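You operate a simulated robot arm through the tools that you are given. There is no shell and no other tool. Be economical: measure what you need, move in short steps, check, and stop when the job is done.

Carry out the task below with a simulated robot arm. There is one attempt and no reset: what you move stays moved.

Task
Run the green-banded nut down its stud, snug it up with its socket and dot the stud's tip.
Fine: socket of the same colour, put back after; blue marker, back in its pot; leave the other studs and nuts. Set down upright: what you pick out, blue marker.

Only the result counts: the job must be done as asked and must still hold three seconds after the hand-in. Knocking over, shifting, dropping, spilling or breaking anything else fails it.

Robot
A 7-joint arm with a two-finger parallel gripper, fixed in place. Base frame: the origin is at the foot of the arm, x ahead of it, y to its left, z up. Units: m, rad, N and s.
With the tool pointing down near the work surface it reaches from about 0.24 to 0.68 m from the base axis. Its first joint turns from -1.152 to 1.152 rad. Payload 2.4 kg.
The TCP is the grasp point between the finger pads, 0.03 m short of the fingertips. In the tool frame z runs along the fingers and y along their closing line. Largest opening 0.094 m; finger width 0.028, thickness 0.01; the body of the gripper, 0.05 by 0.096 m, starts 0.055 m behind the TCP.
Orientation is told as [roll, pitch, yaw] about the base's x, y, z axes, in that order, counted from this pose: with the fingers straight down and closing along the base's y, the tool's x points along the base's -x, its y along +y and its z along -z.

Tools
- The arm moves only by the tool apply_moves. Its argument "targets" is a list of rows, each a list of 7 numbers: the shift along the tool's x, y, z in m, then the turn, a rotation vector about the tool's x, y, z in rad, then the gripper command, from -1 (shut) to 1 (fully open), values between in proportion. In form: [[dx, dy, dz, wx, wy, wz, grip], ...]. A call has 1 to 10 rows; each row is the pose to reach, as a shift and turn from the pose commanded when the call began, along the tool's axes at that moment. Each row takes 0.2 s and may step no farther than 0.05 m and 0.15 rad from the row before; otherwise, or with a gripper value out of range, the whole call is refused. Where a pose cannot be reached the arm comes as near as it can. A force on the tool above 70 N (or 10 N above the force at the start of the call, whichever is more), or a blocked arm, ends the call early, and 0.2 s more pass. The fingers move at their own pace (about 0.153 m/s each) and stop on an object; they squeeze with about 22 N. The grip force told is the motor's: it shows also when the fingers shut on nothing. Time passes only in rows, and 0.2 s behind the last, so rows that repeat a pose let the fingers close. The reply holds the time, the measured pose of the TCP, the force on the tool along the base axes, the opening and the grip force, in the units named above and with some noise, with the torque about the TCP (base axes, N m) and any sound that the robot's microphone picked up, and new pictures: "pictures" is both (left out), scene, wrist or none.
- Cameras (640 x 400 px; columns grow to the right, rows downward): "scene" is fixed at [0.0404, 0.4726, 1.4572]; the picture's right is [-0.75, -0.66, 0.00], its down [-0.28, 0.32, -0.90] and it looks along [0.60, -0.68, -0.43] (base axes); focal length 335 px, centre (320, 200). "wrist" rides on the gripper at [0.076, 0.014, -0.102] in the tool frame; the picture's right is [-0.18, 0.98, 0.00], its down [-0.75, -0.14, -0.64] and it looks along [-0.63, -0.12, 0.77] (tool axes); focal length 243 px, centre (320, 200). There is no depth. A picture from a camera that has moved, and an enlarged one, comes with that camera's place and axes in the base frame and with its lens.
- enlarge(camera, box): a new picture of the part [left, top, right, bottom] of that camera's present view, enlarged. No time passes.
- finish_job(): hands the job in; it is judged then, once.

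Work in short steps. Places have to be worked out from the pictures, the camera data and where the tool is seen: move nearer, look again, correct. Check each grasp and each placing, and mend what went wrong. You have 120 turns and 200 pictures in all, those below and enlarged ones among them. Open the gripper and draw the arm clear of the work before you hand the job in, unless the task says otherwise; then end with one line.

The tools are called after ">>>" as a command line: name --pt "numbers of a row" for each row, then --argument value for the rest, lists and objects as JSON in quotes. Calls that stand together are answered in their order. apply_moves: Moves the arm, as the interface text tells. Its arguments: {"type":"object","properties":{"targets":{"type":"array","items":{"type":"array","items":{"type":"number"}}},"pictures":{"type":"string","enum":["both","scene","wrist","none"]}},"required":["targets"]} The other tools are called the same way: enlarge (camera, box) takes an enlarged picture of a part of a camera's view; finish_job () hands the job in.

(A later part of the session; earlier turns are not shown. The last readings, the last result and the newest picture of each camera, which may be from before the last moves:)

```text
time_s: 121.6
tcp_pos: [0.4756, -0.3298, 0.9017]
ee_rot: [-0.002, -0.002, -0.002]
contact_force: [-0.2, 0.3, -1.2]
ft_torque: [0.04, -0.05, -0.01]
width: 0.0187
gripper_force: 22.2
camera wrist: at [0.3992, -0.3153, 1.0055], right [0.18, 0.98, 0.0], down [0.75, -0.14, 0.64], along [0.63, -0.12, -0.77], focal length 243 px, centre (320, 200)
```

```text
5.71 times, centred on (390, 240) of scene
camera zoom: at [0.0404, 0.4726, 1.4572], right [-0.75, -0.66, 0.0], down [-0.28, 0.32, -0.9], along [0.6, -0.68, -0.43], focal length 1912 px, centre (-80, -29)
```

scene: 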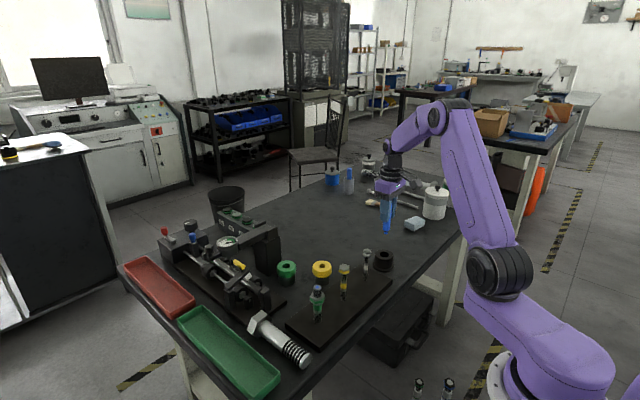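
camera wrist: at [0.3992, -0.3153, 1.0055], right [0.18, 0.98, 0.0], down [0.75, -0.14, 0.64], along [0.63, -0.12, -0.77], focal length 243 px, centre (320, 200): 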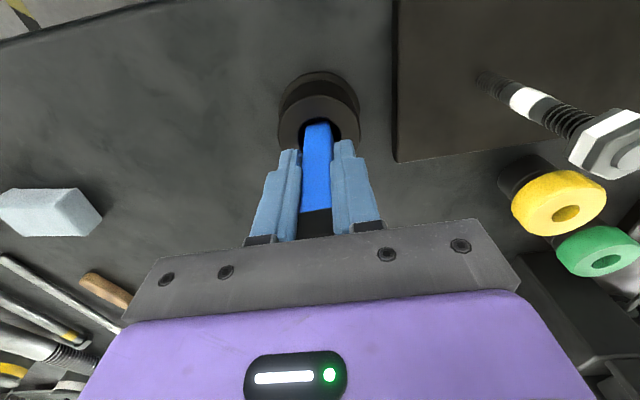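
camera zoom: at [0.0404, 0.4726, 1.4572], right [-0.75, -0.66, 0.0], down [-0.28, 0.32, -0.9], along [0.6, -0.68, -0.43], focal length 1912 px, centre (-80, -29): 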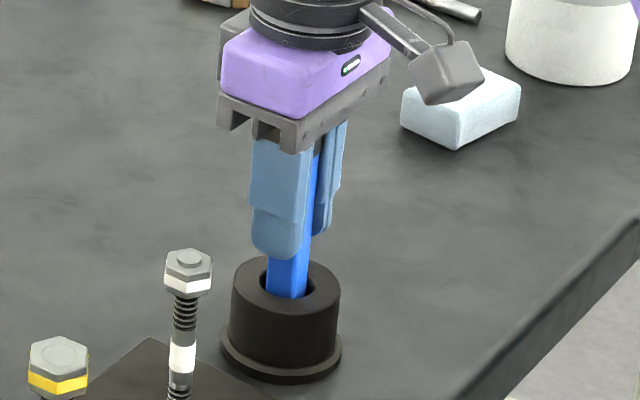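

It is inside the pot with no contact yet. I lower the last centimetre in small steps.

>>> apply_moves --pt "0 0 0.003 0 0 0 -1" --pt "0 0 0.006 0 0 0 -1" --pt "0 0 0.008 0 0 0 -1" --pictures "none"

>>> apply_moves --pt "0 0 0.001 0 0 0 -1" --pt "0 0 0.002 0 0 0 -1" --pictures "none"

```text
time_s: 122.4
tcp_pos: [0.4755, -0.3287, 0.8942]
ee_rot: [0.0, 0.0, 0.0]
contact_force: [0.1, -0.4, -0.5]
ft_torque: [-0.03, 0.02, 0.04]
width: 0.0186
gripper_force: 22.3
```

```text
time_s: 123.0
tcp_pos: [0.4768, -0.3291, 0.89]
ee_rot: [-0.001, -0.001, 0.001]
contact_force: [-0.4, 0.0, 0.0]
ft_torque: [-0.03, 0.0, 0.02]
width: 0.0186
gripper_force: 21.7
```

>>> apply_moves --pt "0 0 0.001 0 0 0 -1" --pt "0 0 0.002 0 0 0 -1" --pictures "none"

```text
time_s: 123.6
tcp_pos: [0.476, -0.3294, 0.8881]
ee_rot: [0.0, 0.0, 0.0]
contact_force: [-0.2, -1.0, -0.9]
ft_torque: [0.01, -0.01, 0.03]
width: 0.0187
gripper_force: 21.8
```

The original height was 0.889; still no contact force, so I feel another 2 mm.

>>> apply_moves --pt "0 0 0.001 0 0 0 -1" --pt "0 0 0.002 0 0 0 -1" --pictures "none"

```text
time_s: 124.2
tcp_pos: [0.4772, -0.3295, 0.8869]
ee_rot: [-0.002, 0.0, 0.001]
contact_force: [-1.0, 1.4, 3.6]
ft_torque: [0.04, 0.07, -0.03]
width: 0.0184
gripper_force: 21.7
```

Light contact with the pot floor (+3.6 N). I open gently and rise straight up.

>>> apply_moves --pt "0 0 0 0 0 0 -0.3" --pt "0 0 0 0 0 0 0.0" --pt "0 0 0 0 0 0 0.2" --pt "0 0 -0.03 0 0 0 0.3" --pt "0 0 -0.07 0 0 0 0.4" --pt "0 0 -0.11 0 0 0 0.6" --pt "0 0 -0.15 0 0 0 1" --pt "0 0 -0.19 0 0 0 1"

>>> enlarge --camera "scene" --box '[260, 210, 430, 330]'

```text
time_s: 126.0
tcp_pos: [0.4781, -0.3301, 1.0758]
ee_rot: [0.001, 0.0, -0.003]
contact_force: [-0.3, 0.0, -0.6]
ft_torque: [-0.03, 0.03, 0.0]
width: 0.0936
gripper_force: 0.0
camera wrist: at [0.401, -0.3159, 1.1794], right [0.18, 0.98, 0.0], down [0.75, -0.14, 0.64], along [0.63, -0.12, -0.77], focal length 243 px, centre (320, 200)
```

scene: 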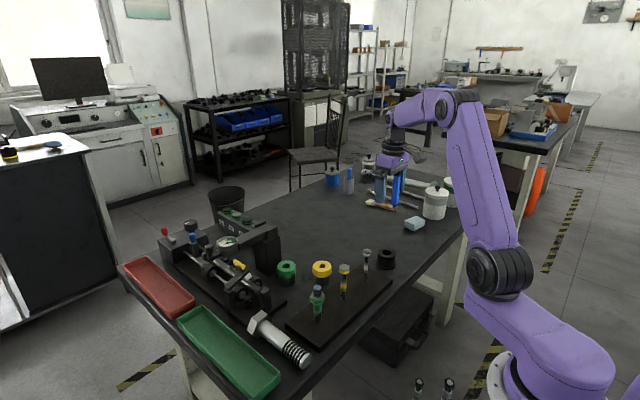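
wrist: 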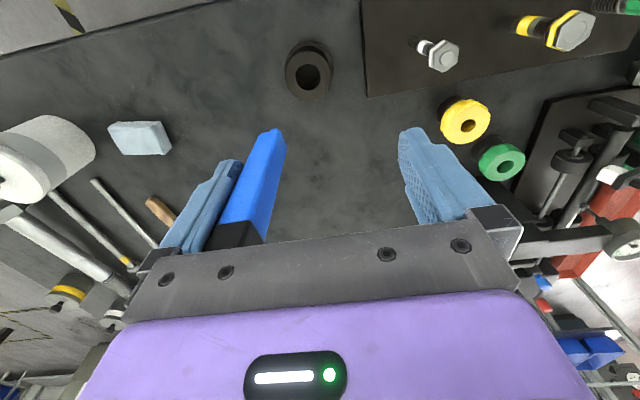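

```text
3.33 times, centred on (345, 270) of scene
camera zoom: at [0.0404, 0.4726, 1.4572], right [-0.75, -0.66, 0.0], down [-0.28, 0.32, -0.9], along [0.6, -0.68, -0.43], focal length 1115 px, centre (237, -33)
```

zoom: 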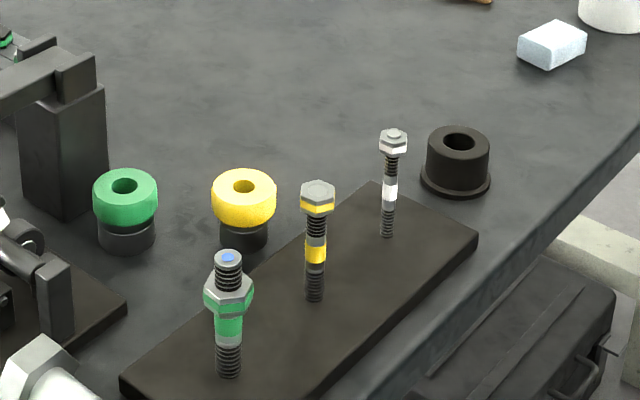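

The marker has stuck to the −y finger and came up with it. I close at once to secure it again.

>>> apply_moves --pt "0 0 0 0 0 0 -1" --pt "0 0 0 0 0 0 -1" --pt "0 0 0 0 0 0 -1"

>>> enlarge --camera "scene" --box '[350, 170, 430, 280]'

>>> enlarge --camera "wrist" --box '[240, 30, 400, 240]'

```text
time_s: 126.8
tcp_pos: [0.4785, -0.33, 1.075]
ee_rot: [-0.001, 0.0, 0.0]
contact_force: [0.5, -0.2, -0.2]
ft_torque: [-0.01, 0.01, -0.01]
width: 0.0188
gripper_force: 22.1
camera wrist: at [0.4012, -0.3159, 1.1787], right [0.18, 0.98, 0.0], down [0.75, -0.14, 0.64], along [0.63, -0.12, -0.77], focal length 243 px, centre (320, 200)
```

scene: 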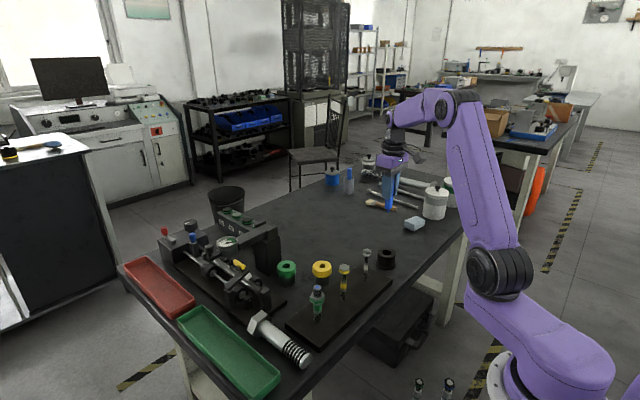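
wrist: 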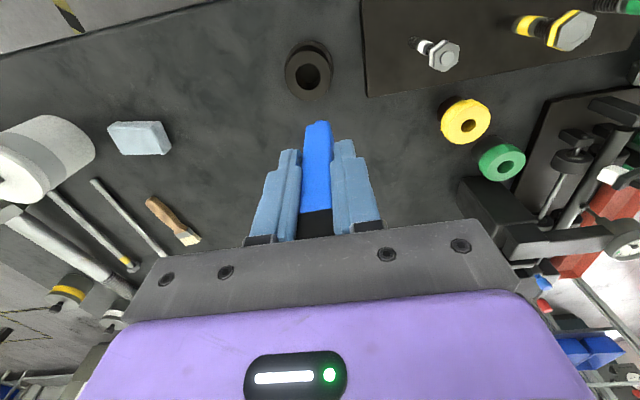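

```text
3.64 times, centred on (390, 225) of scene
camera zoom: at [0.0404, 0.4726, 1.4572], right [-0.75, -0.66, 0.0], down [-0.28, 0.32, -0.9], along [0.6, -0.68, -0.43], focal length 1217 px, centre (66, 109)
```

zoom: 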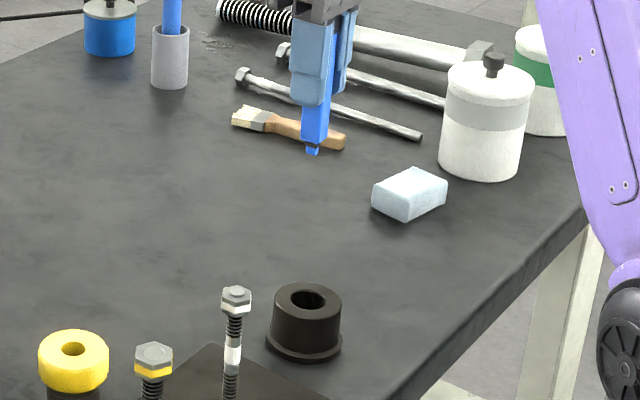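

```text
1.90 times, centred on (320, 135) of wrist
camera zoom: at [0.4012, -0.3159, 1.1787], right [0.18, 0.98, 0.0], down [0.75, -0.14, 0.64], along [0.63, -0.12, -0.77], focal length 462 px, centre (320, 324)
```

zoom: 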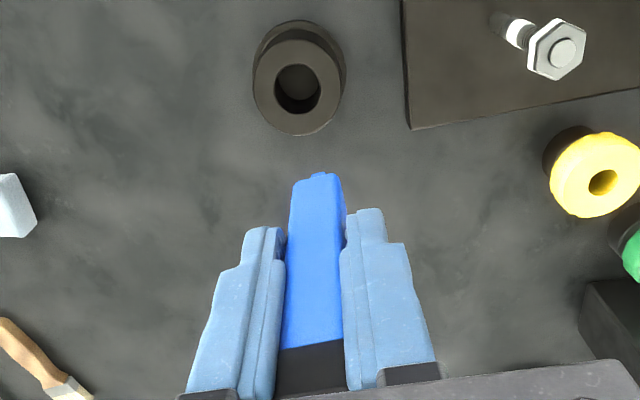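

Secured again (0.0188 m). The opening dragged the pot about 14 mm in −y (now at about (0.476, -0.3446)). I lower the marker into the pot there, then will slide the pot back to its place with it.

>>> apply_moves --pt "0.001 -0.008 0.02 0 0 0 -1" --pt "0.002 -0.0145 0.05 0 0 0 -1" --pt "0.002 -0.0145 0.09 0 0 0 -1" --pt "0.002 -0.0145 0.12 0 0 0 -1" --pt "0.002 -0.0145 0.145 0 0 0 -1" --pt "0.002 -0.0145 0.165 0 0 0 -1" --pt "0.002 -0.0145 0.178 0 0 0 -1"

>>> enlarge --camera "scene" --box '[350, 205, 430, 275]'

```text
time_s: 128.4
tcp_pos: [0.4769, -0.3437, 0.8975]
ee_rot: [0.0, -0.001, 0.0]
contact_force: [0.1, 0.3, 0.6]
ft_torque: [-0.01, -0.01, -0.02]
width: 0.0188
gripper_force: 21.8
camera wrist: at [0.3987, -0.3297, 1.0019], right [0.18, 0.98, 0.0], down [0.75, -0.14, 0.64], along [0.63, -0.12, -0.77], focal length 243 px, centre (320, 200)
```

scene: 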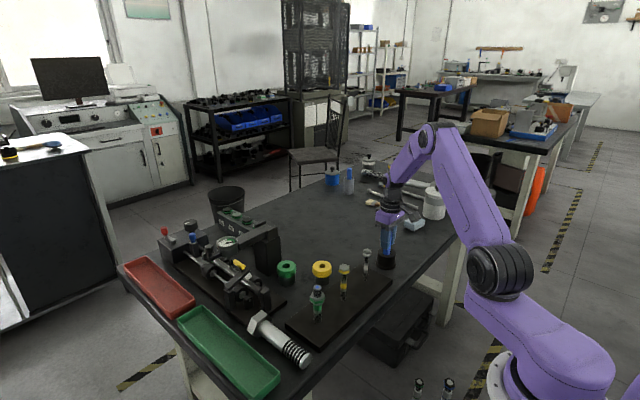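
wrist: 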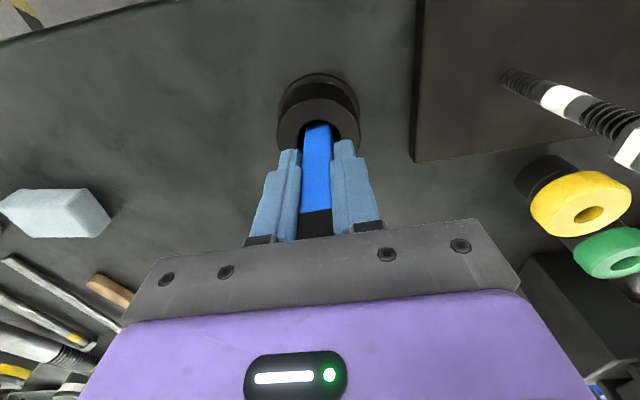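

```text
5.71 times, centred on (390, 240) of scene
camera zoom: at [0.0404, 0.4726, 1.4572], right [-0.75, -0.66, 0.0], down [-0.28, 0.32, -0.9], along [0.6, -0.68, -0.43], focal length 1912 px, centre (-80, -29)
```

zoom: 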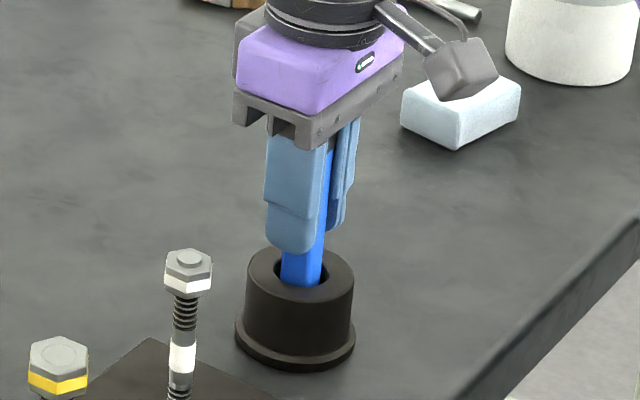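

The marker is inside the bore. I drag the pot gently back +y (bore play ≈6 mm plus 14.5 mm) and check.

>>> apply_moves --pt "0 0.004 0.003 0 0 0 -1" --pt "0 0.007 0.003 0 0 0 -1" --pt "0 0.0095 0.003 0 0 0 -1" --pt "0 0.012 0.003 0 0 0 -1" --pt "0 0.0145 0.003 0 0 0 -1" --pt "0 0.017 0.003 0 0 0 -1" --pt "0 0.019 0.003 0 0 0 -1" --pictures "none"

>>> enlarge --camera "scene" --box '[350, 205, 430, 275]'

```text
time_s: 130.0
tcp_pos: [0.4748, -0.3247, 0.8968]
ee_rot: [0.0, 0.0, -0.001]
contact_force: [0.2, -2.0, 0.5]
ft_torque: [-0.14, -0.03, 0.0]
width: 0.0189
gripper_force: 22.9
```

```text
5.71 times, centred on (390, 240) of scene
camera zoom: at [0.0404, 0.4726, 1.4572], right [-0.75, -0.66, 0.0], down [-0.28, 0.32, -0.9], along [0.6, -0.68, -0.43], focal length 1912 px, centre (-80, -29)
```

zoom: 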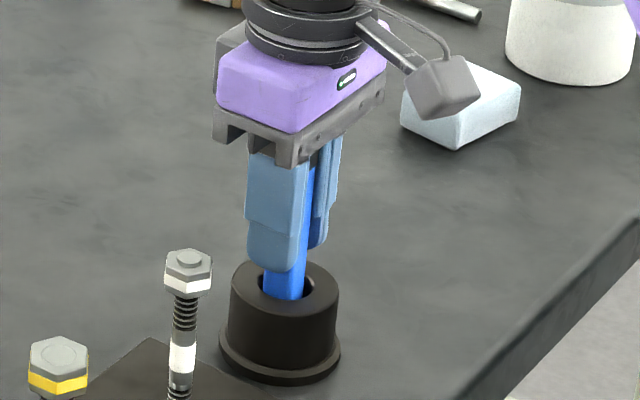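

The pot is back within ~1 mm of its original place. I centre the marker in the bore and lower it to the floor.

>>> apply_moves --pt "0 -0.003 0.002 0 0 0 -1" --pt "0 -0.0055 0.005 0 0 0 -1" --pt "0 -0.0055 0.007 0 0 0 -1" --pt "0 -0.0055 0.008 0 0 0 -1" --pictures "none"

>>> apply_moves --pt "0 0 0.001 0 0 0 -1" --pt "0 0 0.0015 0 0 0 -1" --pictures "none"

```text
time_s: 131.0
tcp_pos: [0.4753, -0.3301, 0.8893]
ee_rot: [0.0, 0.001, 0.001]
contact_force: [1.8, 1.7, 0.3]
ft_torque: [0.07, -0.07, 0.0]
width: 0.0189
gripper_force: 22.1
```

```text
time_s: 131.6
tcp_pos: [0.4738, -0.3306, 0.8872]
ee_rot: [-0.001, 0.0, -0.002]
contact_force: [-0.6, 0.1, 2.3]
ft_torque: [0.03, 0.04, -0.01]
width: 0.0187
gripper_force: 22.0
```

On the floor (+2.3 N). I open slowly while moving +y, so the −y finger stays still and the pot isn't dragged.

>>> apply_moves --pt "0 0.0018 0 0 0 0 -0.52" --pt "0 0.0035 0 0 0 0 -0.45" --pt "0 0.0053 0 0 0 0 -0.38" --pt "0 0.007 0 0 0 0 -0.3" --pt "0 0.007 0 0 0 0 -0.3"

>>> enlarge --camera "wrist" --box '[250, 60, 400, 250]'

```text
time_s: 132.8
tcp_pos: [0.4753, -0.3229, 0.8866]
ee_rot: [-0.001, -0.002, -0.002]
contact_force: [-2.5, -0.8, 10.3]
ft_torque: [-0.11, 0.14, 0.01]
width: 0.0335
gripper_force: 1.4
camera wrist: at [0.3977, -0.3089, 0.99], right [0.18, 0.98, 0.0], down [0.75, -0.14, 0.64], along [0.63, -0.12, -0.77], focal length 243 px, centre (320, 200)
```

scene: 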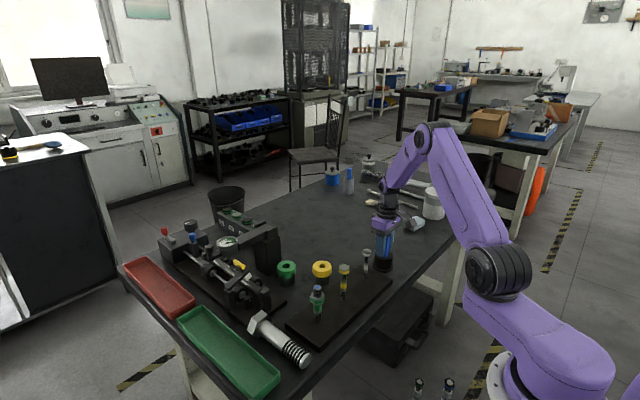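
wrist: 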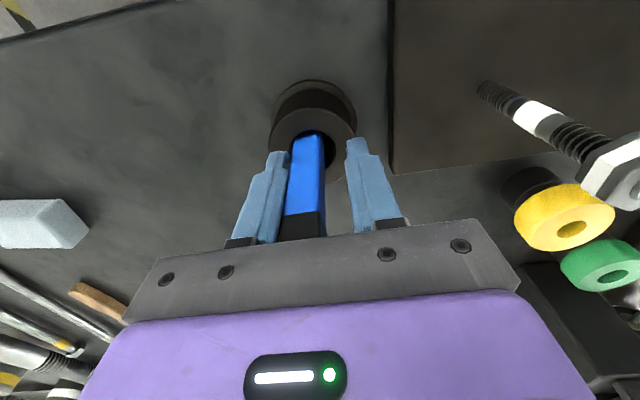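

```text
2.11 times, centred on (325, 155) of wrist
camera zoom: at [0.3977, -0.3089, 0.99], right [0.18, 0.98, 0.0], down [0.75, -0.14, 0.64], along [0.63, -0.12, -0.77], focal length 511 px, centre (310, 295)
```

zoom: 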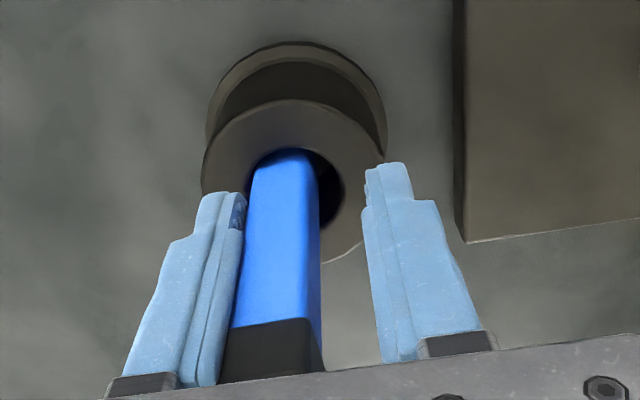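

Only the −y finger touches the marker now. I relieve the down-force and try easing that finger away from the marker by 5 mm, still within the bore's play.

>>> apply_moves --pt "0 0 -0.001 0 0 0 -0.3" --pt "0 -0.002 -0.001 0 0 0 -0.3" --pt "0 -0.004 -0.001 0 0 0 -0.3" --pt "0 -0.005 -0.001 0 0 0 -0.3" --pictures "none"

>>> enlarge --camera "wrist" --box '[250, 60, 400, 250]'

```text
time_s: 133.8
tcp_pos: [0.4753, -0.3279, 0.8872]
ee_rot: [-0.001, 0.0, 0.0]
contact_force: [0.9, 1.3, 0.1]
ft_torque: [0.07, -0.02, -0.03]
width: 0.0321
gripper_force: 0.0
```

```text
2.11 times, centred on (325, 155) of wrist
camera zoom: at [0.3979, -0.3135, 0.9908], right [0.18, 0.98, 0.0], down [0.75, -0.14, 0.64], along [0.63, -0.12, -0.77], focal length 511 px, centre (310, 295)
```

zoom: 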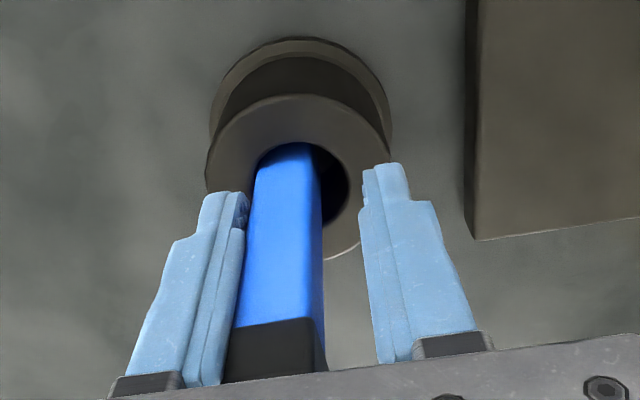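

>>> enlarge --camera "wrist" --box '[285, 110, 345, 245]'

>>> enlarge --camera "scene" --box '[360, 215, 410, 275]'

```text
2.96 times, centred on (315, 178) of wrist
camera zoom: at [0.3979, -0.3135, 0.9908], right [0.18, 0.98, 0.0], down [0.75, -0.14, 0.64], along [0.63, -0.12, -0.77], focal length 719 px, centre (335, 267)
```

zoom: 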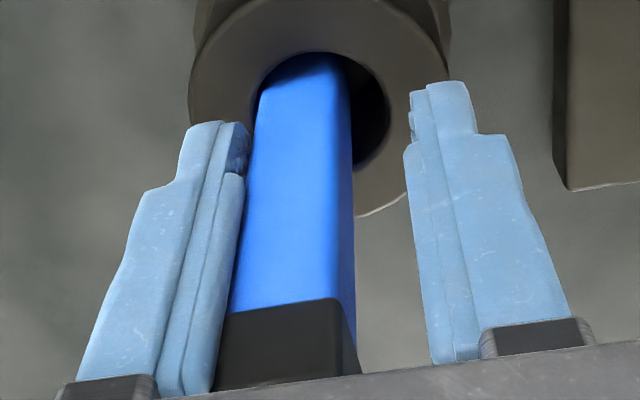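

```text
6.67 times, centred on (385, 245) of scene
camera zoom: at [0.0404, 0.4727, 1.4572], right [-0.75, -0.66, 0.0], down [-0.28, 0.32, -0.9], along [0.6, -0.68, -0.43], focal length 2231 px, centre (-113, -100)
```

zoom: 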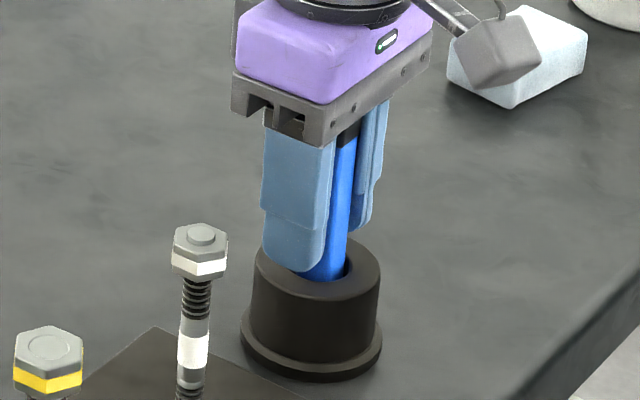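

The marker appears to lean on the −y finger. I ease that finger another 4 mm away to see whether a gap opens.

>>> apply_moves --pt "0 -0.002 0 0 0 0 -0.25" --pt "0 -0.004 0 0 0 0 -0.2" --pictures "none"

>>> enlarge --camera "wrist" --box '[260, 80, 380, 245]'

>>> enlarge --camera "scene" --box '[350, 205, 430, 275]'

```text
time_s: 134.4
tcp_pos: [0.4748, -0.3308, 0.8878]
ee_rot: [-0.001, -0.001, -0.002]
contact_force: [-0.2, 1.5, -0.2]
ft_torque: [0.09, 0.0, -0.02]
width: 0.0366
gripper_force: 0.1
```

```text
2.42 times, centred on (320, 162) of wrist
camera zoom: at [0.3976, -0.3179, 0.9914], right [0.19, 0.98, 0.0], down [0.75, -0.14, 0.64], along [0.63, -0.12, -0.77], focal length 588 px, centre (320, 291)
```

zoom: 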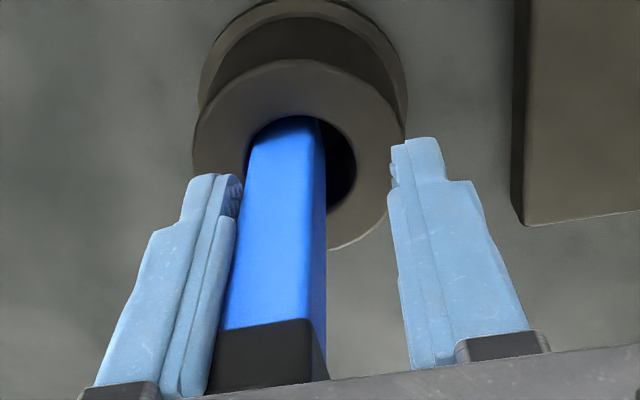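

```text
5.71 times, centred on (390, 240) of scene
camera zoom: at [0.0404, 0.4727, 1.4572], right [-0.75, -0.66, 0.0], down [-0.28, 0.32, -0.9], along [0.6, -0.68, -0.43], focal length 1912 px, centre (-80, -29)
```

zoom: 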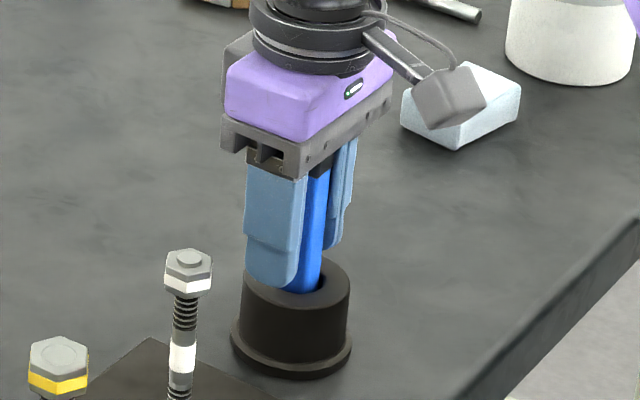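

The marker clings to the −y finger and drags the pot slightly. I try to peel the finger off by tilting it about its own tip (top away from the marker), which loads the bore as a couple rather than dragging the pot.

>>> apply_moves --pt "0 -0.0024 -0.0012 -0.075 0 0 -0.2" --pt "0 -0.0047 -0.0024 -0.15 0 0 -0.2" --pt "0 -0.0072 -0.0033 -0.225 0 0 -0.2" --pt "0 -0.0097 -0.004 -0.3 0 0 -0.2" --pt "0 -0.0123 -0.0045 -0.375 0 0 -0.2" --pt "0 -0.0148 -0.0048 -0.45 0 0 -0.2" --pictures "wrist"

>>> enlarge --camera "scene" --box '[350, 205, 430, 275]'

```text
time_s: 135.8
tcp_pos: [0.4752, -0.3463, 0.8933]
ee_rot: [0.45, -0.001, -0.001]
contact_force: [-0.7, -4.6, 7.8]
ft_torque: [-0.7, 0.16, 0.06]
width: 0.0379
gripper_force: 0.4
camera wrist: at [0.3983, -0.3787, 0.9928], right [0.18, 0.89, 0.43], down [0.75, -0.41, 0.52], along [0.63, 0.23, -0.74], focal length 243 px, centre (320, 200)
```

wrist: 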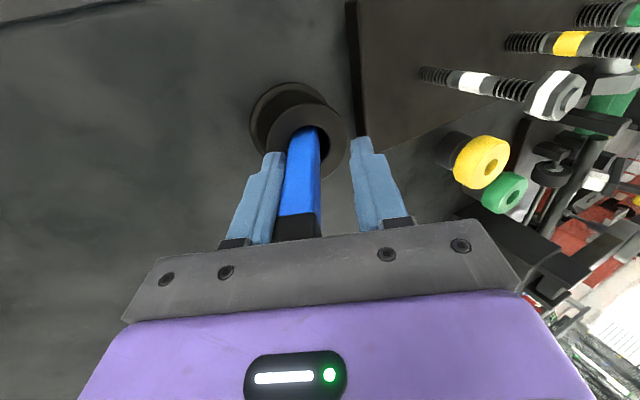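

```text
5.71 times, centred on (390, 240) of scene
camera zoom: at [0.0403, 0.4726, 1.4572], right [-0.75, -0.66, 0.0], down [-0.28, 0.32, -0.9], along [0.6, -0.68, -0.43], focal length 1912 px, centre (-80, -29)
```

zoom: 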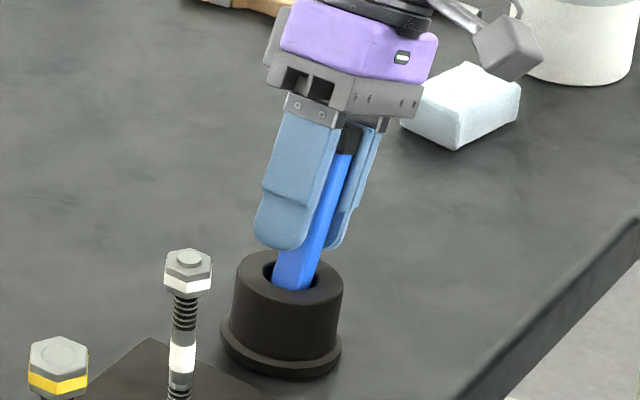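

It follows the tilt with a large torque, so this peel isn't right. I tilt back at once.

>>> apply_moves --pt "0 0.0018 0.001 0.075 0 0 -0.2" --pt "0 0.0042 0.0022 0.15 0 0 -0.2" --pt "0 0.0066 0.0034 0.225 0 0 -0.2" --pt "0 0.0088 0.0042 0.3 0 0 -0.2" --pt "0 0.0108 0.0043 0.375 0 0 -0.2" --pt "0 0.0128 0.0043 0.45 0 0 -0.2" --pictures "wrist"

>>> enlarge --camera "scene" --box '[350, 205, 430, 275]'

>>> enlarge --camera "wrist" --box '[260, 80, 380, 245]'

```text
time_s: 137.2
tcp_pos: [0.4747, -0.3331, 0.8946]
ee_rot: [-0.002, -0.001, 0.0]
contact_force: [-0.6, 2.1, -0.1]
ft_torque: [0.07, 0.03, 0.04]
width: 0.0365
gripper_force: 0.1
camera wrist: at [0.3984, -0.3188, 0.9981], right [0.18, 0.98, 0.0], down [0.75, -0.14, 0.64], along [0.63, -0.12, -0.77], focal length 243 px, centre (320, 200)
```

wrist: 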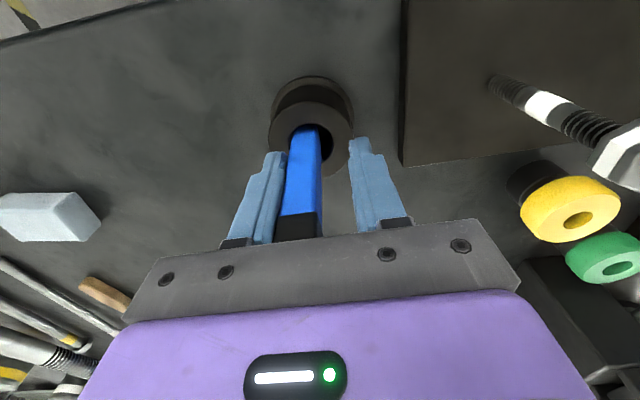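

```text
5.71 times, centred on (390, 240) of scene
camera zoom: at [0.0404, 0.4726, 1.4572], right [-0.75, -0.66, 0.0], down [-0.28, 0.32, -0.9], along [0.6, -0.68, -0.43], focal length 1912 px, centre (-80, -29)
```

zoom: 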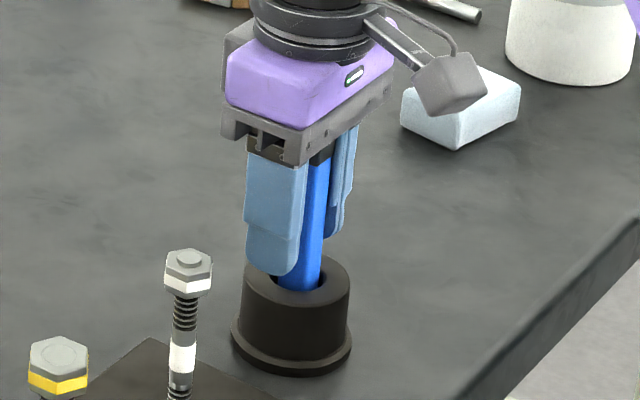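

```text
2.42 times, centred on (320, 162) of wrist
camera zoom: at [0.3984, -0.3188, 0.9981], right [0.18, 0.98, 0.0], down [0.75, -0.14, 0.64], along [0.63, -0.12, -0.77], focal length 588 px, centre (320, 291)
```

zoom: 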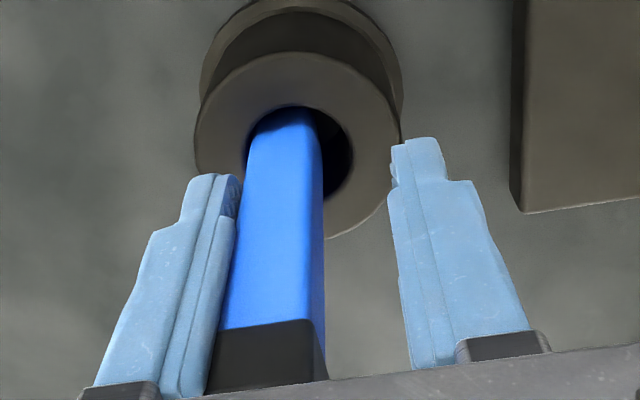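

The pot stands upright, ~5 mm off. First I use the clinging marker to nudge the pot back +y, then recentre in the bore; after that I'll press straight down, where the table braces everything, to shear the finger loose.

>>> apply_moves --pt "0 0.005 0 0 0 0 -0.2" --pt "0 0.009 0 0 0 0 -0.2" --pt "0 0.012 0 0 0 0 -0.2" --pt "0 0.0145 0 0 0 0 -0.2" --pt "0 0.017 0 0 0 0 -0.2" --pt "0 0.014 0 0 0 0 -0.2" --pt "0 0.011 0 0 0 0 -0.2" --pictures "none"

>>> enlarge --camera "scene" --box '[350, 205, 430, 275]'

```text
time_s: 138.8
tcp_pos: [0.4744, -0.3216, 0.8948]
ee_rot: [0.0, 0.0, -0.001]
contact_force: [-0.8, 0.4, -1.1]
ft_torque: [0.01, 0.03, 0.02]
width: 0.0377
gripper_force: 0.0
```

```text
5.71 times, centred on (390, 240) of scene
camera zoom: at [0.0404, 0.4726, 1.4572], right [-0.75, -0.66, 0.0], down [-0.28, 0.32, -0.9], along [0.6, -0.68, -0.43], focal length 1912 px, centre (-80, -29)
```

zoom: 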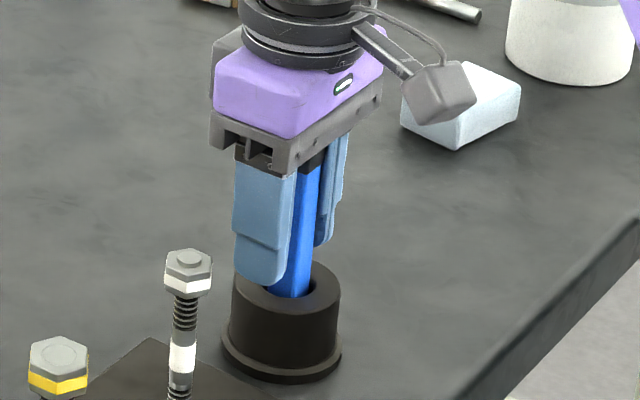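

The pot is exactly back. Now I press straight down so the finger shears along the marker.

>>> apply_moves --pt "0 0 0.004 0 0 0 -0.2" --pt "0 0 0.007 0 0 0 -0.2" --pt "0 0 0.009 0 0 0 -0.2" --pt "0 0 0.011 0 0 0 -0.2" --pictures "wrist"

>>> enlarge --camera "scene" --box '[350, 205, 430, 275]'

```text
time_s: 139.8
tcp_pos: [0.4754, -0.3231, 0.8843]
ee_rot: [-0.004, -0.004, -0.002]
contact_force: [-2.3, 0.1, 18.8]
ft_torque: [-0.21, 0.14, -0.02]
width: 0.0378
gripper_force: 0.1
camera wrist: at [0.3985, -0.3087, 0.9879], right [0.19, 0.98, 0.0], down [0.75, -0.14, 0.65], along [0.63, -0.12, -0.76], focal length 243 px, centre (320, 200)
```

wrist: 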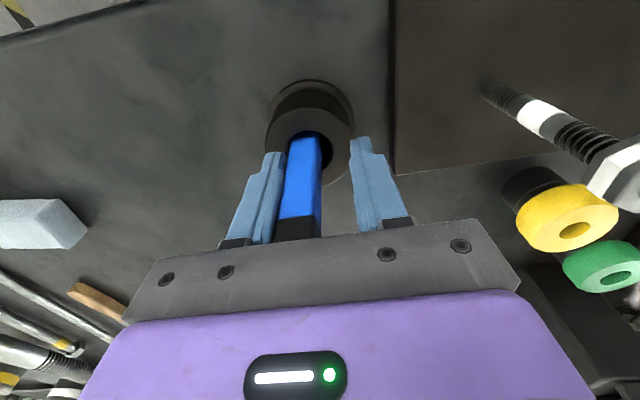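

```text
5.71 times, centred on (390, 240) of scene
camera zoom: at [0.0401, 0.4728, 1.4571], right [-0.75, -0.66, 0.0], down [-0.28, 0.32, -0.9], along [0.6, -0.68, -0.43], focal length 1912 px, centre (-80, -29)
```

zoom: 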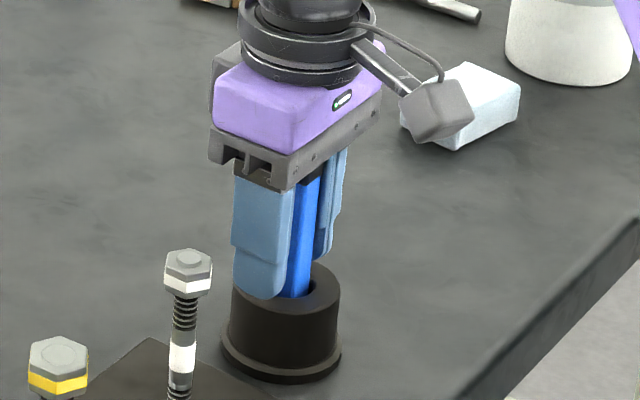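

19 N and still clinging. I press further, several millimetres.

>>> apply_moves --pt "0 0 0.002 0 0 0 -0.2" --pt "0 0 0.004 0 0 0 -0.2" --pt "0 0 0.006 0 0 0 -0.2" --pictures "none"

>>> enlarge --camera "wrist" --box '[260, 80, 380, 245]'

```text
time_s: 140.6
tcp_pos: [0.4766, -0.3223, 0.8773]
ee_rot: [-0.001, -0.004, 0.0]
contact_force: [1.0, -3.0, 21.1]
ft_torque: [-0.35, -0.06, 0.0]
width: 0.039
gripper_force: 1.6
```

```text
2.42 times, centred on (320, 162) of wrist
camera zoom: at [0.3988, -0.3087, 0.9808], right [0.18, 0.98, 0.0], down [0.75, -0.14, 0.64], along [0.63, -0.12, -0.76], focal length 588 px, centre (320, 291)
```

zoom: 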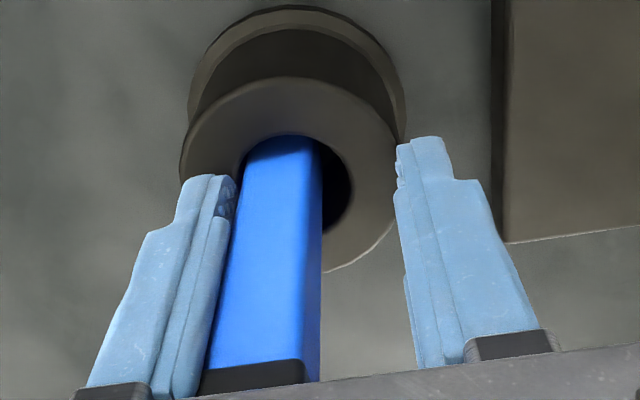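

The finger did slide ~8 mm down along the marker at ~20 N. I raise a little to see whether the cling has broken.

>>> apply_moves --pt "0 0 -0.004 0 0 0 -0.2" --pt "0 0 -0.009 0 0 0 -0.2" --pt "0 0 -0.014 0 0 0 -0.2" --pictures "none"

>>> enlarge --camera "wrist" --box '[260, 80, 380, 245]'

```text
time_s: 141.4
tcp_pos: [0.475, -0.3206, 0.8908]
ee_rot: [0.002, 0.003, -0.001]
contact_force: [-0.6, 0.4, 0.1]
ft_torque: [0.01, -0.02, 0.06]
width: 0.0375
gripper_force: 0.1
```

```text
2.42 times, centred on (320, 162) of wrist
camera zoom: at [0.3978, -0.3076, 0.9947], right [0.18, 0.98, 0.0], down [0.75, -0.14, 0.64], along [0.63, -0.12, -0.77], focal length 588 px, centre (320, 291)
```

zoom: 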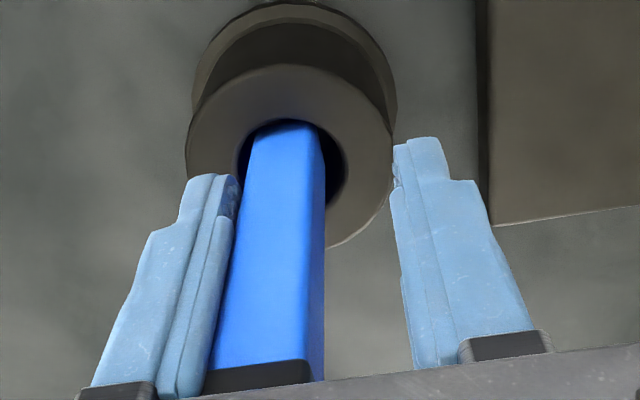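

The cling holds in shear at ~20 N. New idea: set the marker to the +y side of the bore, press down until the palm itself bears on the marker's top (pinning marker and pot), then open the finger away. First I shift +5 mm and press down.

>>> apply_moves --pt "0 0.003 0 0 0 0 -0.2" --pt "0 0.0055 0 0 0 0 -0.2" --pt "0 0.0055 0.004 0 0 0 -0.2" --pt "0 0.0055 0.008 0 0 0 -0.2" --pt "0 0.0055 0.011 0 0 0 -0.2" --pt "0 0.0055 0.014 0 0 0 -0.2" --pt "0 0.0055 0.016 0 0 0 -0.2" --pictures "wrist"

>>> enlarge --camera "scene" --box '[350, 205, 430, 275]'

```text
time_s: 143.0
tcp_pos: [0.4768, -0.3184, 0.8767]
ee_rot: [-0.002, 0.0, -0.002]
contact_force: [-4.6, -0.1, 17.5]
ft_torque: [-0.11, 0.27, -0.03]
width: 0.0376
gripper_force: 0.1
camera wrist: at [0.3985, -0.3028, 0.98], right [0.19, 0.98, 0.0], down [0.75, -0.14, 0.64], along [0.63, -0.12, -0.77], focal length 243 px, centre (320, 200)
```

wrist: 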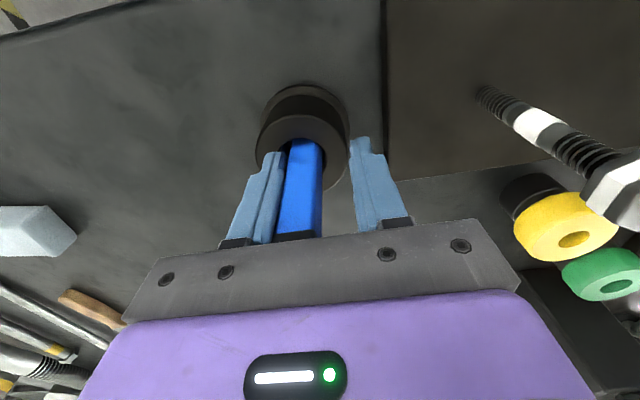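

```text
5.71 times, centred on (390, 240) of scene
camera zoom: at [0.04, 0.4728, 1.4571], right [-0.75, -0.66, 0.0], down [-0.28, 0.32, -0.9], along [0.6, -0.68, -0.43], focal length 1912 px, centre (-80, -29)
```

zoom: 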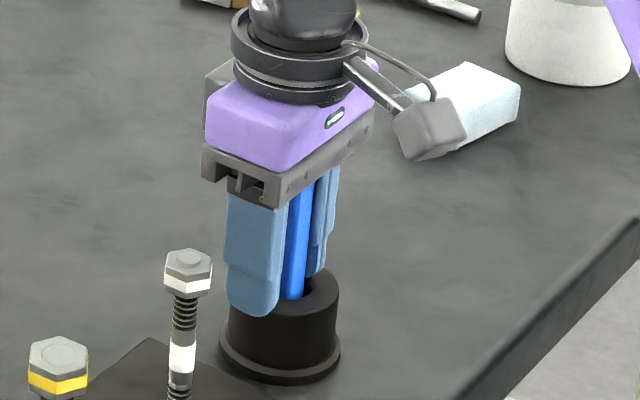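

Sliding continues at ~18 N; the palm is not yet on the marker's top. I continue down 6 mm more, watching the force.

>>> apply_moves --pt "0 0.001 0.0015 0 0 0 -0.2" --pt "0 0.001 0.003 0 0 0 -0.2" --pt "0 0.001 0.0045 0 0 0 -0.2" --pt "0 0.001 0.006 0 0 0 -0.2" --pictures "wrist"

>>> enlarge --camera "scene" --box '[350, 205, 430, 275]'

```text
time_s: 143.9
tcp_pos: [0.4768, -0.3181, 0.8757]
ee_rot: [-0.007, -0.004, -0.001]
contact_force: [-2.7, 1.3, 10.2]
ft_torque: [-0.19, 0.23, -0.09]
width: 0.0373
gripper_force: 0.0
stopped in row 4: the force on the tool passed its limit at 73 N (the readings are from after the stop); the commanded pose is now the measured one
camera wrist: at [0.3993, -0.3035, 0.979], right [0.19, 0.98, 0.0], down [0.75, -0.14, 0.65], along [0.64, -0.12, -0.76], focal length 243 px, centre (320, 200)
```

wrist: 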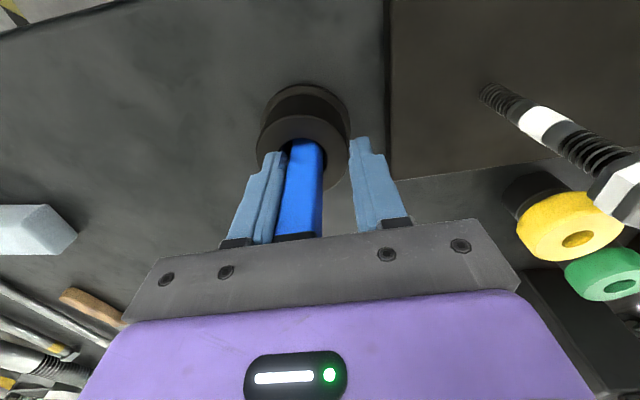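

```text
5.71 times, centred on (390, 240) of scene
camera zoom: at [0.0402, 0.4728, 1.4571], right [-0.75, -0.66, 0.0], down [-0.28, 0.32, -0.9], along [0.6, -0.68, -0.43], focal length 1912 px, centre (-80, -29)
```

zoom: 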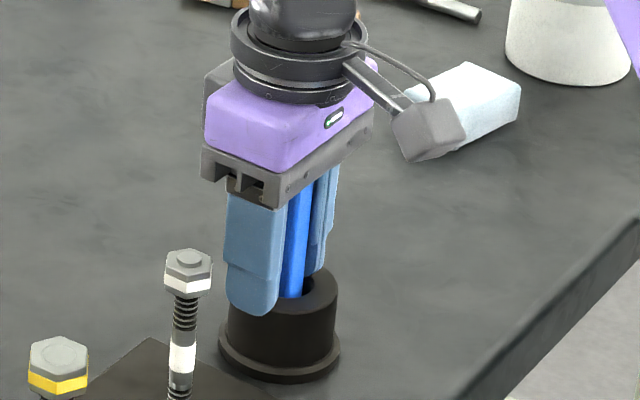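

A hard stop at about 0.875: palm on the marker top or fingertip on the rim; either way it pins the pot. I press moderately (about 2 mm) and open the fingers while holding that pressure.

>>> apply_moves --pt "0 0 0.001 0 0 0 -0.2" --pt "0 0 0.0018 0 0 0 -0.2" --pt "0 0 0.0018 0 0 0 0.1" --pt "0 0 0.0018 0 0 0 0.4" --pt "0 0 0.0018 0 0 0 0.4" --pictures "wrist"

>>> enlarge --camera "scene" --box '[350, 205, 430, 275]'

```text
time_s: 145.1
tcp_pos: [0.4781, -0.3176, 0.877]
ee_rot: [-0.012, -0.014, 0.0]
contact_force: [9.2, 10.0, 36.5]
ft_torque: [-0.83, 0.13, 0.24]
width: 0.0598
gripper_force: 0.0
camera wrist: at [0.4008, -0.3028, 0.9782], right [0.18, 0.98, -0.01], down [0.75, -0.13, 0.65], along [0.64, -0.12, -0.76], focal length 243 px, centre (320, 200)
```

wrist: 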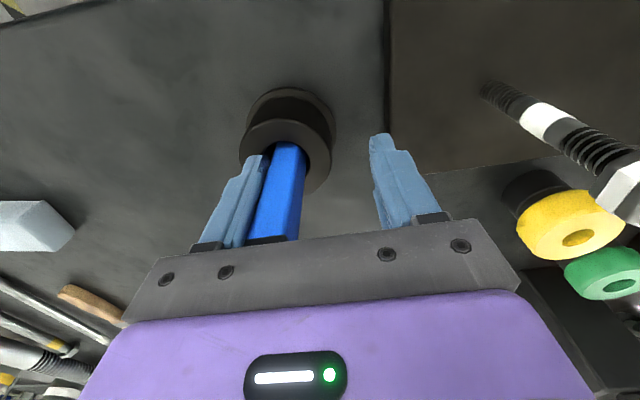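

```text
5.71 times, centred on (390, 240) of scene
camera zoom: at [0.0401, 0.4733, 1.4569], right [-0.75, -0.66, 0.0], down [-0.28, 0.32, -0.9], along [0.6, -0.68, -0.43], focal length 1912 px, centre (-80, -29)
```

zoom: 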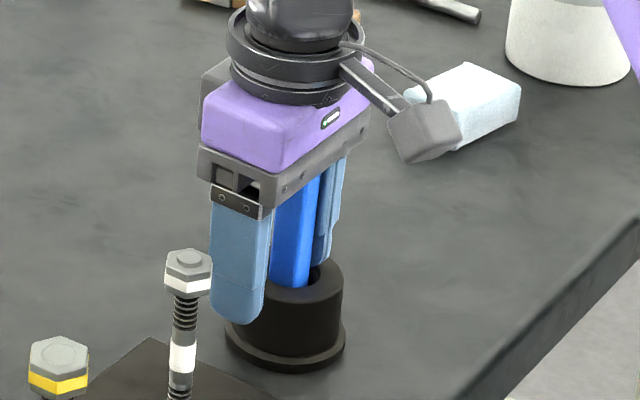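

Pressing only drags the pot slightly, so I relieve it. Perhaps slow opening lets the light marker cling; I regrip it where it stands (−y finger kept still) so that I can try one quick, wide opening instead.

>>> apply_moves --pt "0 0 -0.004 0 0 0 0.3" --pt "0 -0.004 -0.005 0 0 0 0.1" --pt "0 -0.011 -0.005 0 0 0 -0.2" --pt "0 -0.017 -0.005 0 0 0 -0.45" --pt "0 -0.0205 -0.005 0 0 0 -1" --pt "0 -0.0205 -0.005 0 0 0 -1" --pictures "none"

>>> enlarge --camera "scene" --box '[350, 205, 430, 275]'

```text
time_s: 146.5
tcp_pos: [0.4765, -0.3389, 0.878]
ee_rot: [-0.002, -0.001, -0.002]
contact_force: [-1.2, 1.5, -1.9]
ft_torque: [0.08, 0.01, -0.04]
width: 0.0184
gripper_force: 22.4
```

```text
5.71 times, centred on (390, 240) of scene
camera zoom: at [0.0404, 0.4726, 1.4572], right [-0.75, -0.66, 0.0], down [-0.28, 0.32, -0.9], along [0.6, -0.68, -0.43], focal length 1912 px, centre (-80, -29)
```

zoom: 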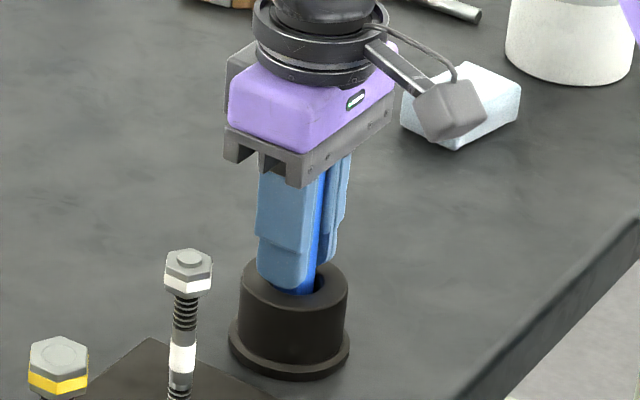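

Gripped again. I nudge the pot the last 4 mm home, recentre and set the marker on the floor.

>>> apply_moves --pt "0 0.004 0 0 0 0 -1" --pt "0 0.008 0 0 0 0 -1" --pt "0 0.0105 0 0 0 0 -1" --pt "0 0.0125 0 0 0 0 -1" --pt "0 0.0085 0 0 0 0 -1" --pt "0 0.0085 0.002 0 0 0 -1" --pictures "none"

>>> enlarge --camera "scene" --box '[350, 205, 430, 275]'

>>> apply_moves --pt "0 0 0.001 0 0 0 -1" --pictures "none"

```text
time_s: 147.9
tcp_pos: [0.4765, -0.3293, 0.8774]
ee_rot: [-0.003, -0.006, -0.001]
contact_force: [0.8, -0.5, 0.4]
ft_torque: [-0.03, 0.0, 0.03]
width: 0.0179
gripper_force: 21.9
```

```text
5.71 times, centred on (390, 240) of scene
camera zoom: at [0.0404, 0.4726, 1.4572], right [-0.75, -0.66, 0.0], down [-0.28, 0.32, -0.9], along [0.6, -0.68, -0.43], focal length 1912 px, centre (-80, -29)
```

zoom: 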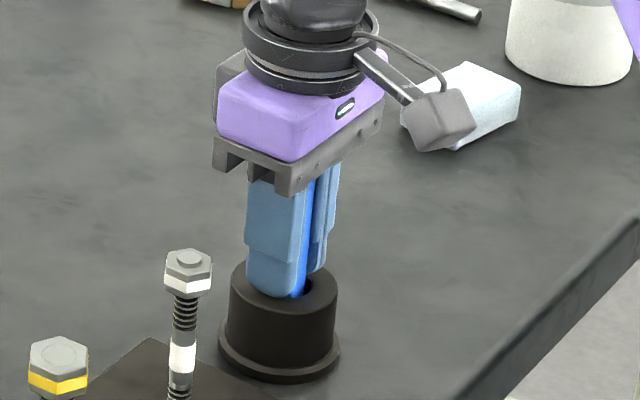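

```text
time_s: 148.3
tcp_pos: [0.4774, -0.3287, 0.875]
ee_rot: [-0.003, -0.003, -0.002]
contact_force: [-5.1, 4.0, 12.9]
ft_torque: [0.27, 0.32, 0.01]
width: 0.0176
gripper_force: 22.5
```

The pot is home and the marker is on the floor (+13 N). Now one quick, wide opening.

>>> apply_moves --pt "0 0 -0.001 0 0 0 1" --pt "0 0 -0.001 0 0 0 1" --pictures "wrist"

```text
time_s: 148.9
tcp_pos: [0.4775, -0.33, 0.8769]
ee_rot: [-0.003, -0.005, -0.003]
contact_force: [-0.1, 0.5, -1.1]
ft_torque: [0.02, 0.0, 0.03]
width: 0.0939
gripper_force: 0.2
camera wrist: at [0.3995, -0.3154, 0.9795], right [0.19, 0.98, 0.0], down [0.75, -0.14, 0.65], along [0.63, -0.12, -0.76], focal length 243 px, centre (320, 200)
```

wrist: 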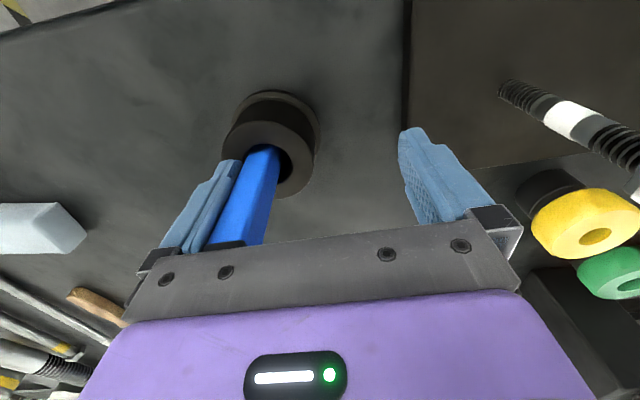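

It always clings to the −y finger, and it dragged the pot −y by about 34 mm. I bring the +y finger back near (keeping the −y finger still) and push the pot home again with the marker.

>>> apply_moves --pt "0 -0.0094 -0.002 0 0 0 0.6" --pt "0 -0.0164 -0.002 0 0 0 0.3" --pt "0 -0.0235 -0.002 0 0 0 0.0" --pt "0 -0.031 -0.002 0 0 0 -0.32" --pt "0 -0.027 -0.002 0 0 0 -0.32" --pt "0 -0.022 -0.002 0 0 0 -0.32" --pt "0 -0.017 -0.002 0 0 0 -0.32" --pt "0 -0.012 -0.002 0 0 0 -0.32" --pt "0 -0.007 -0.002 0 0 0 -0.32" --pt "0 -0.002 -0.002 0 0 0 -0.32" --pictures "none"

>>> enlarge --camera "scene" --box '[350, 205, 430, 275]'

```text
time_s: 151.1
tcp_pos: [0.4771, -0.3328, 0.8784]
ee_rot: [-0.005, -0.003, -0.003]
contact_force: [0.0, -2.0, 0.2]
ft_torque: [-0.07, 0.07, 0.03]
width: 0.0328
gripper_force: 0.5
```

```text
5.71 times, centred on (390, 240) of scene
camera zoom: at [0.0404, 0.4726, 1.4572], right [-0.75, -0.66, 0.0], down [-0.28, 0.32, -0.9], along [0.6, -0.68, -0.43], focal length 1912 px, centre (-80, -29)
```

zoom: 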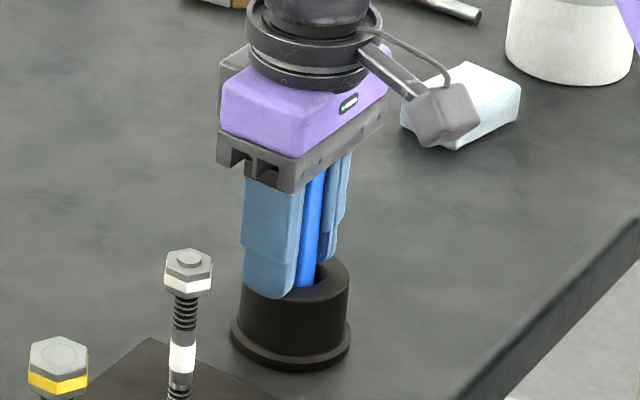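

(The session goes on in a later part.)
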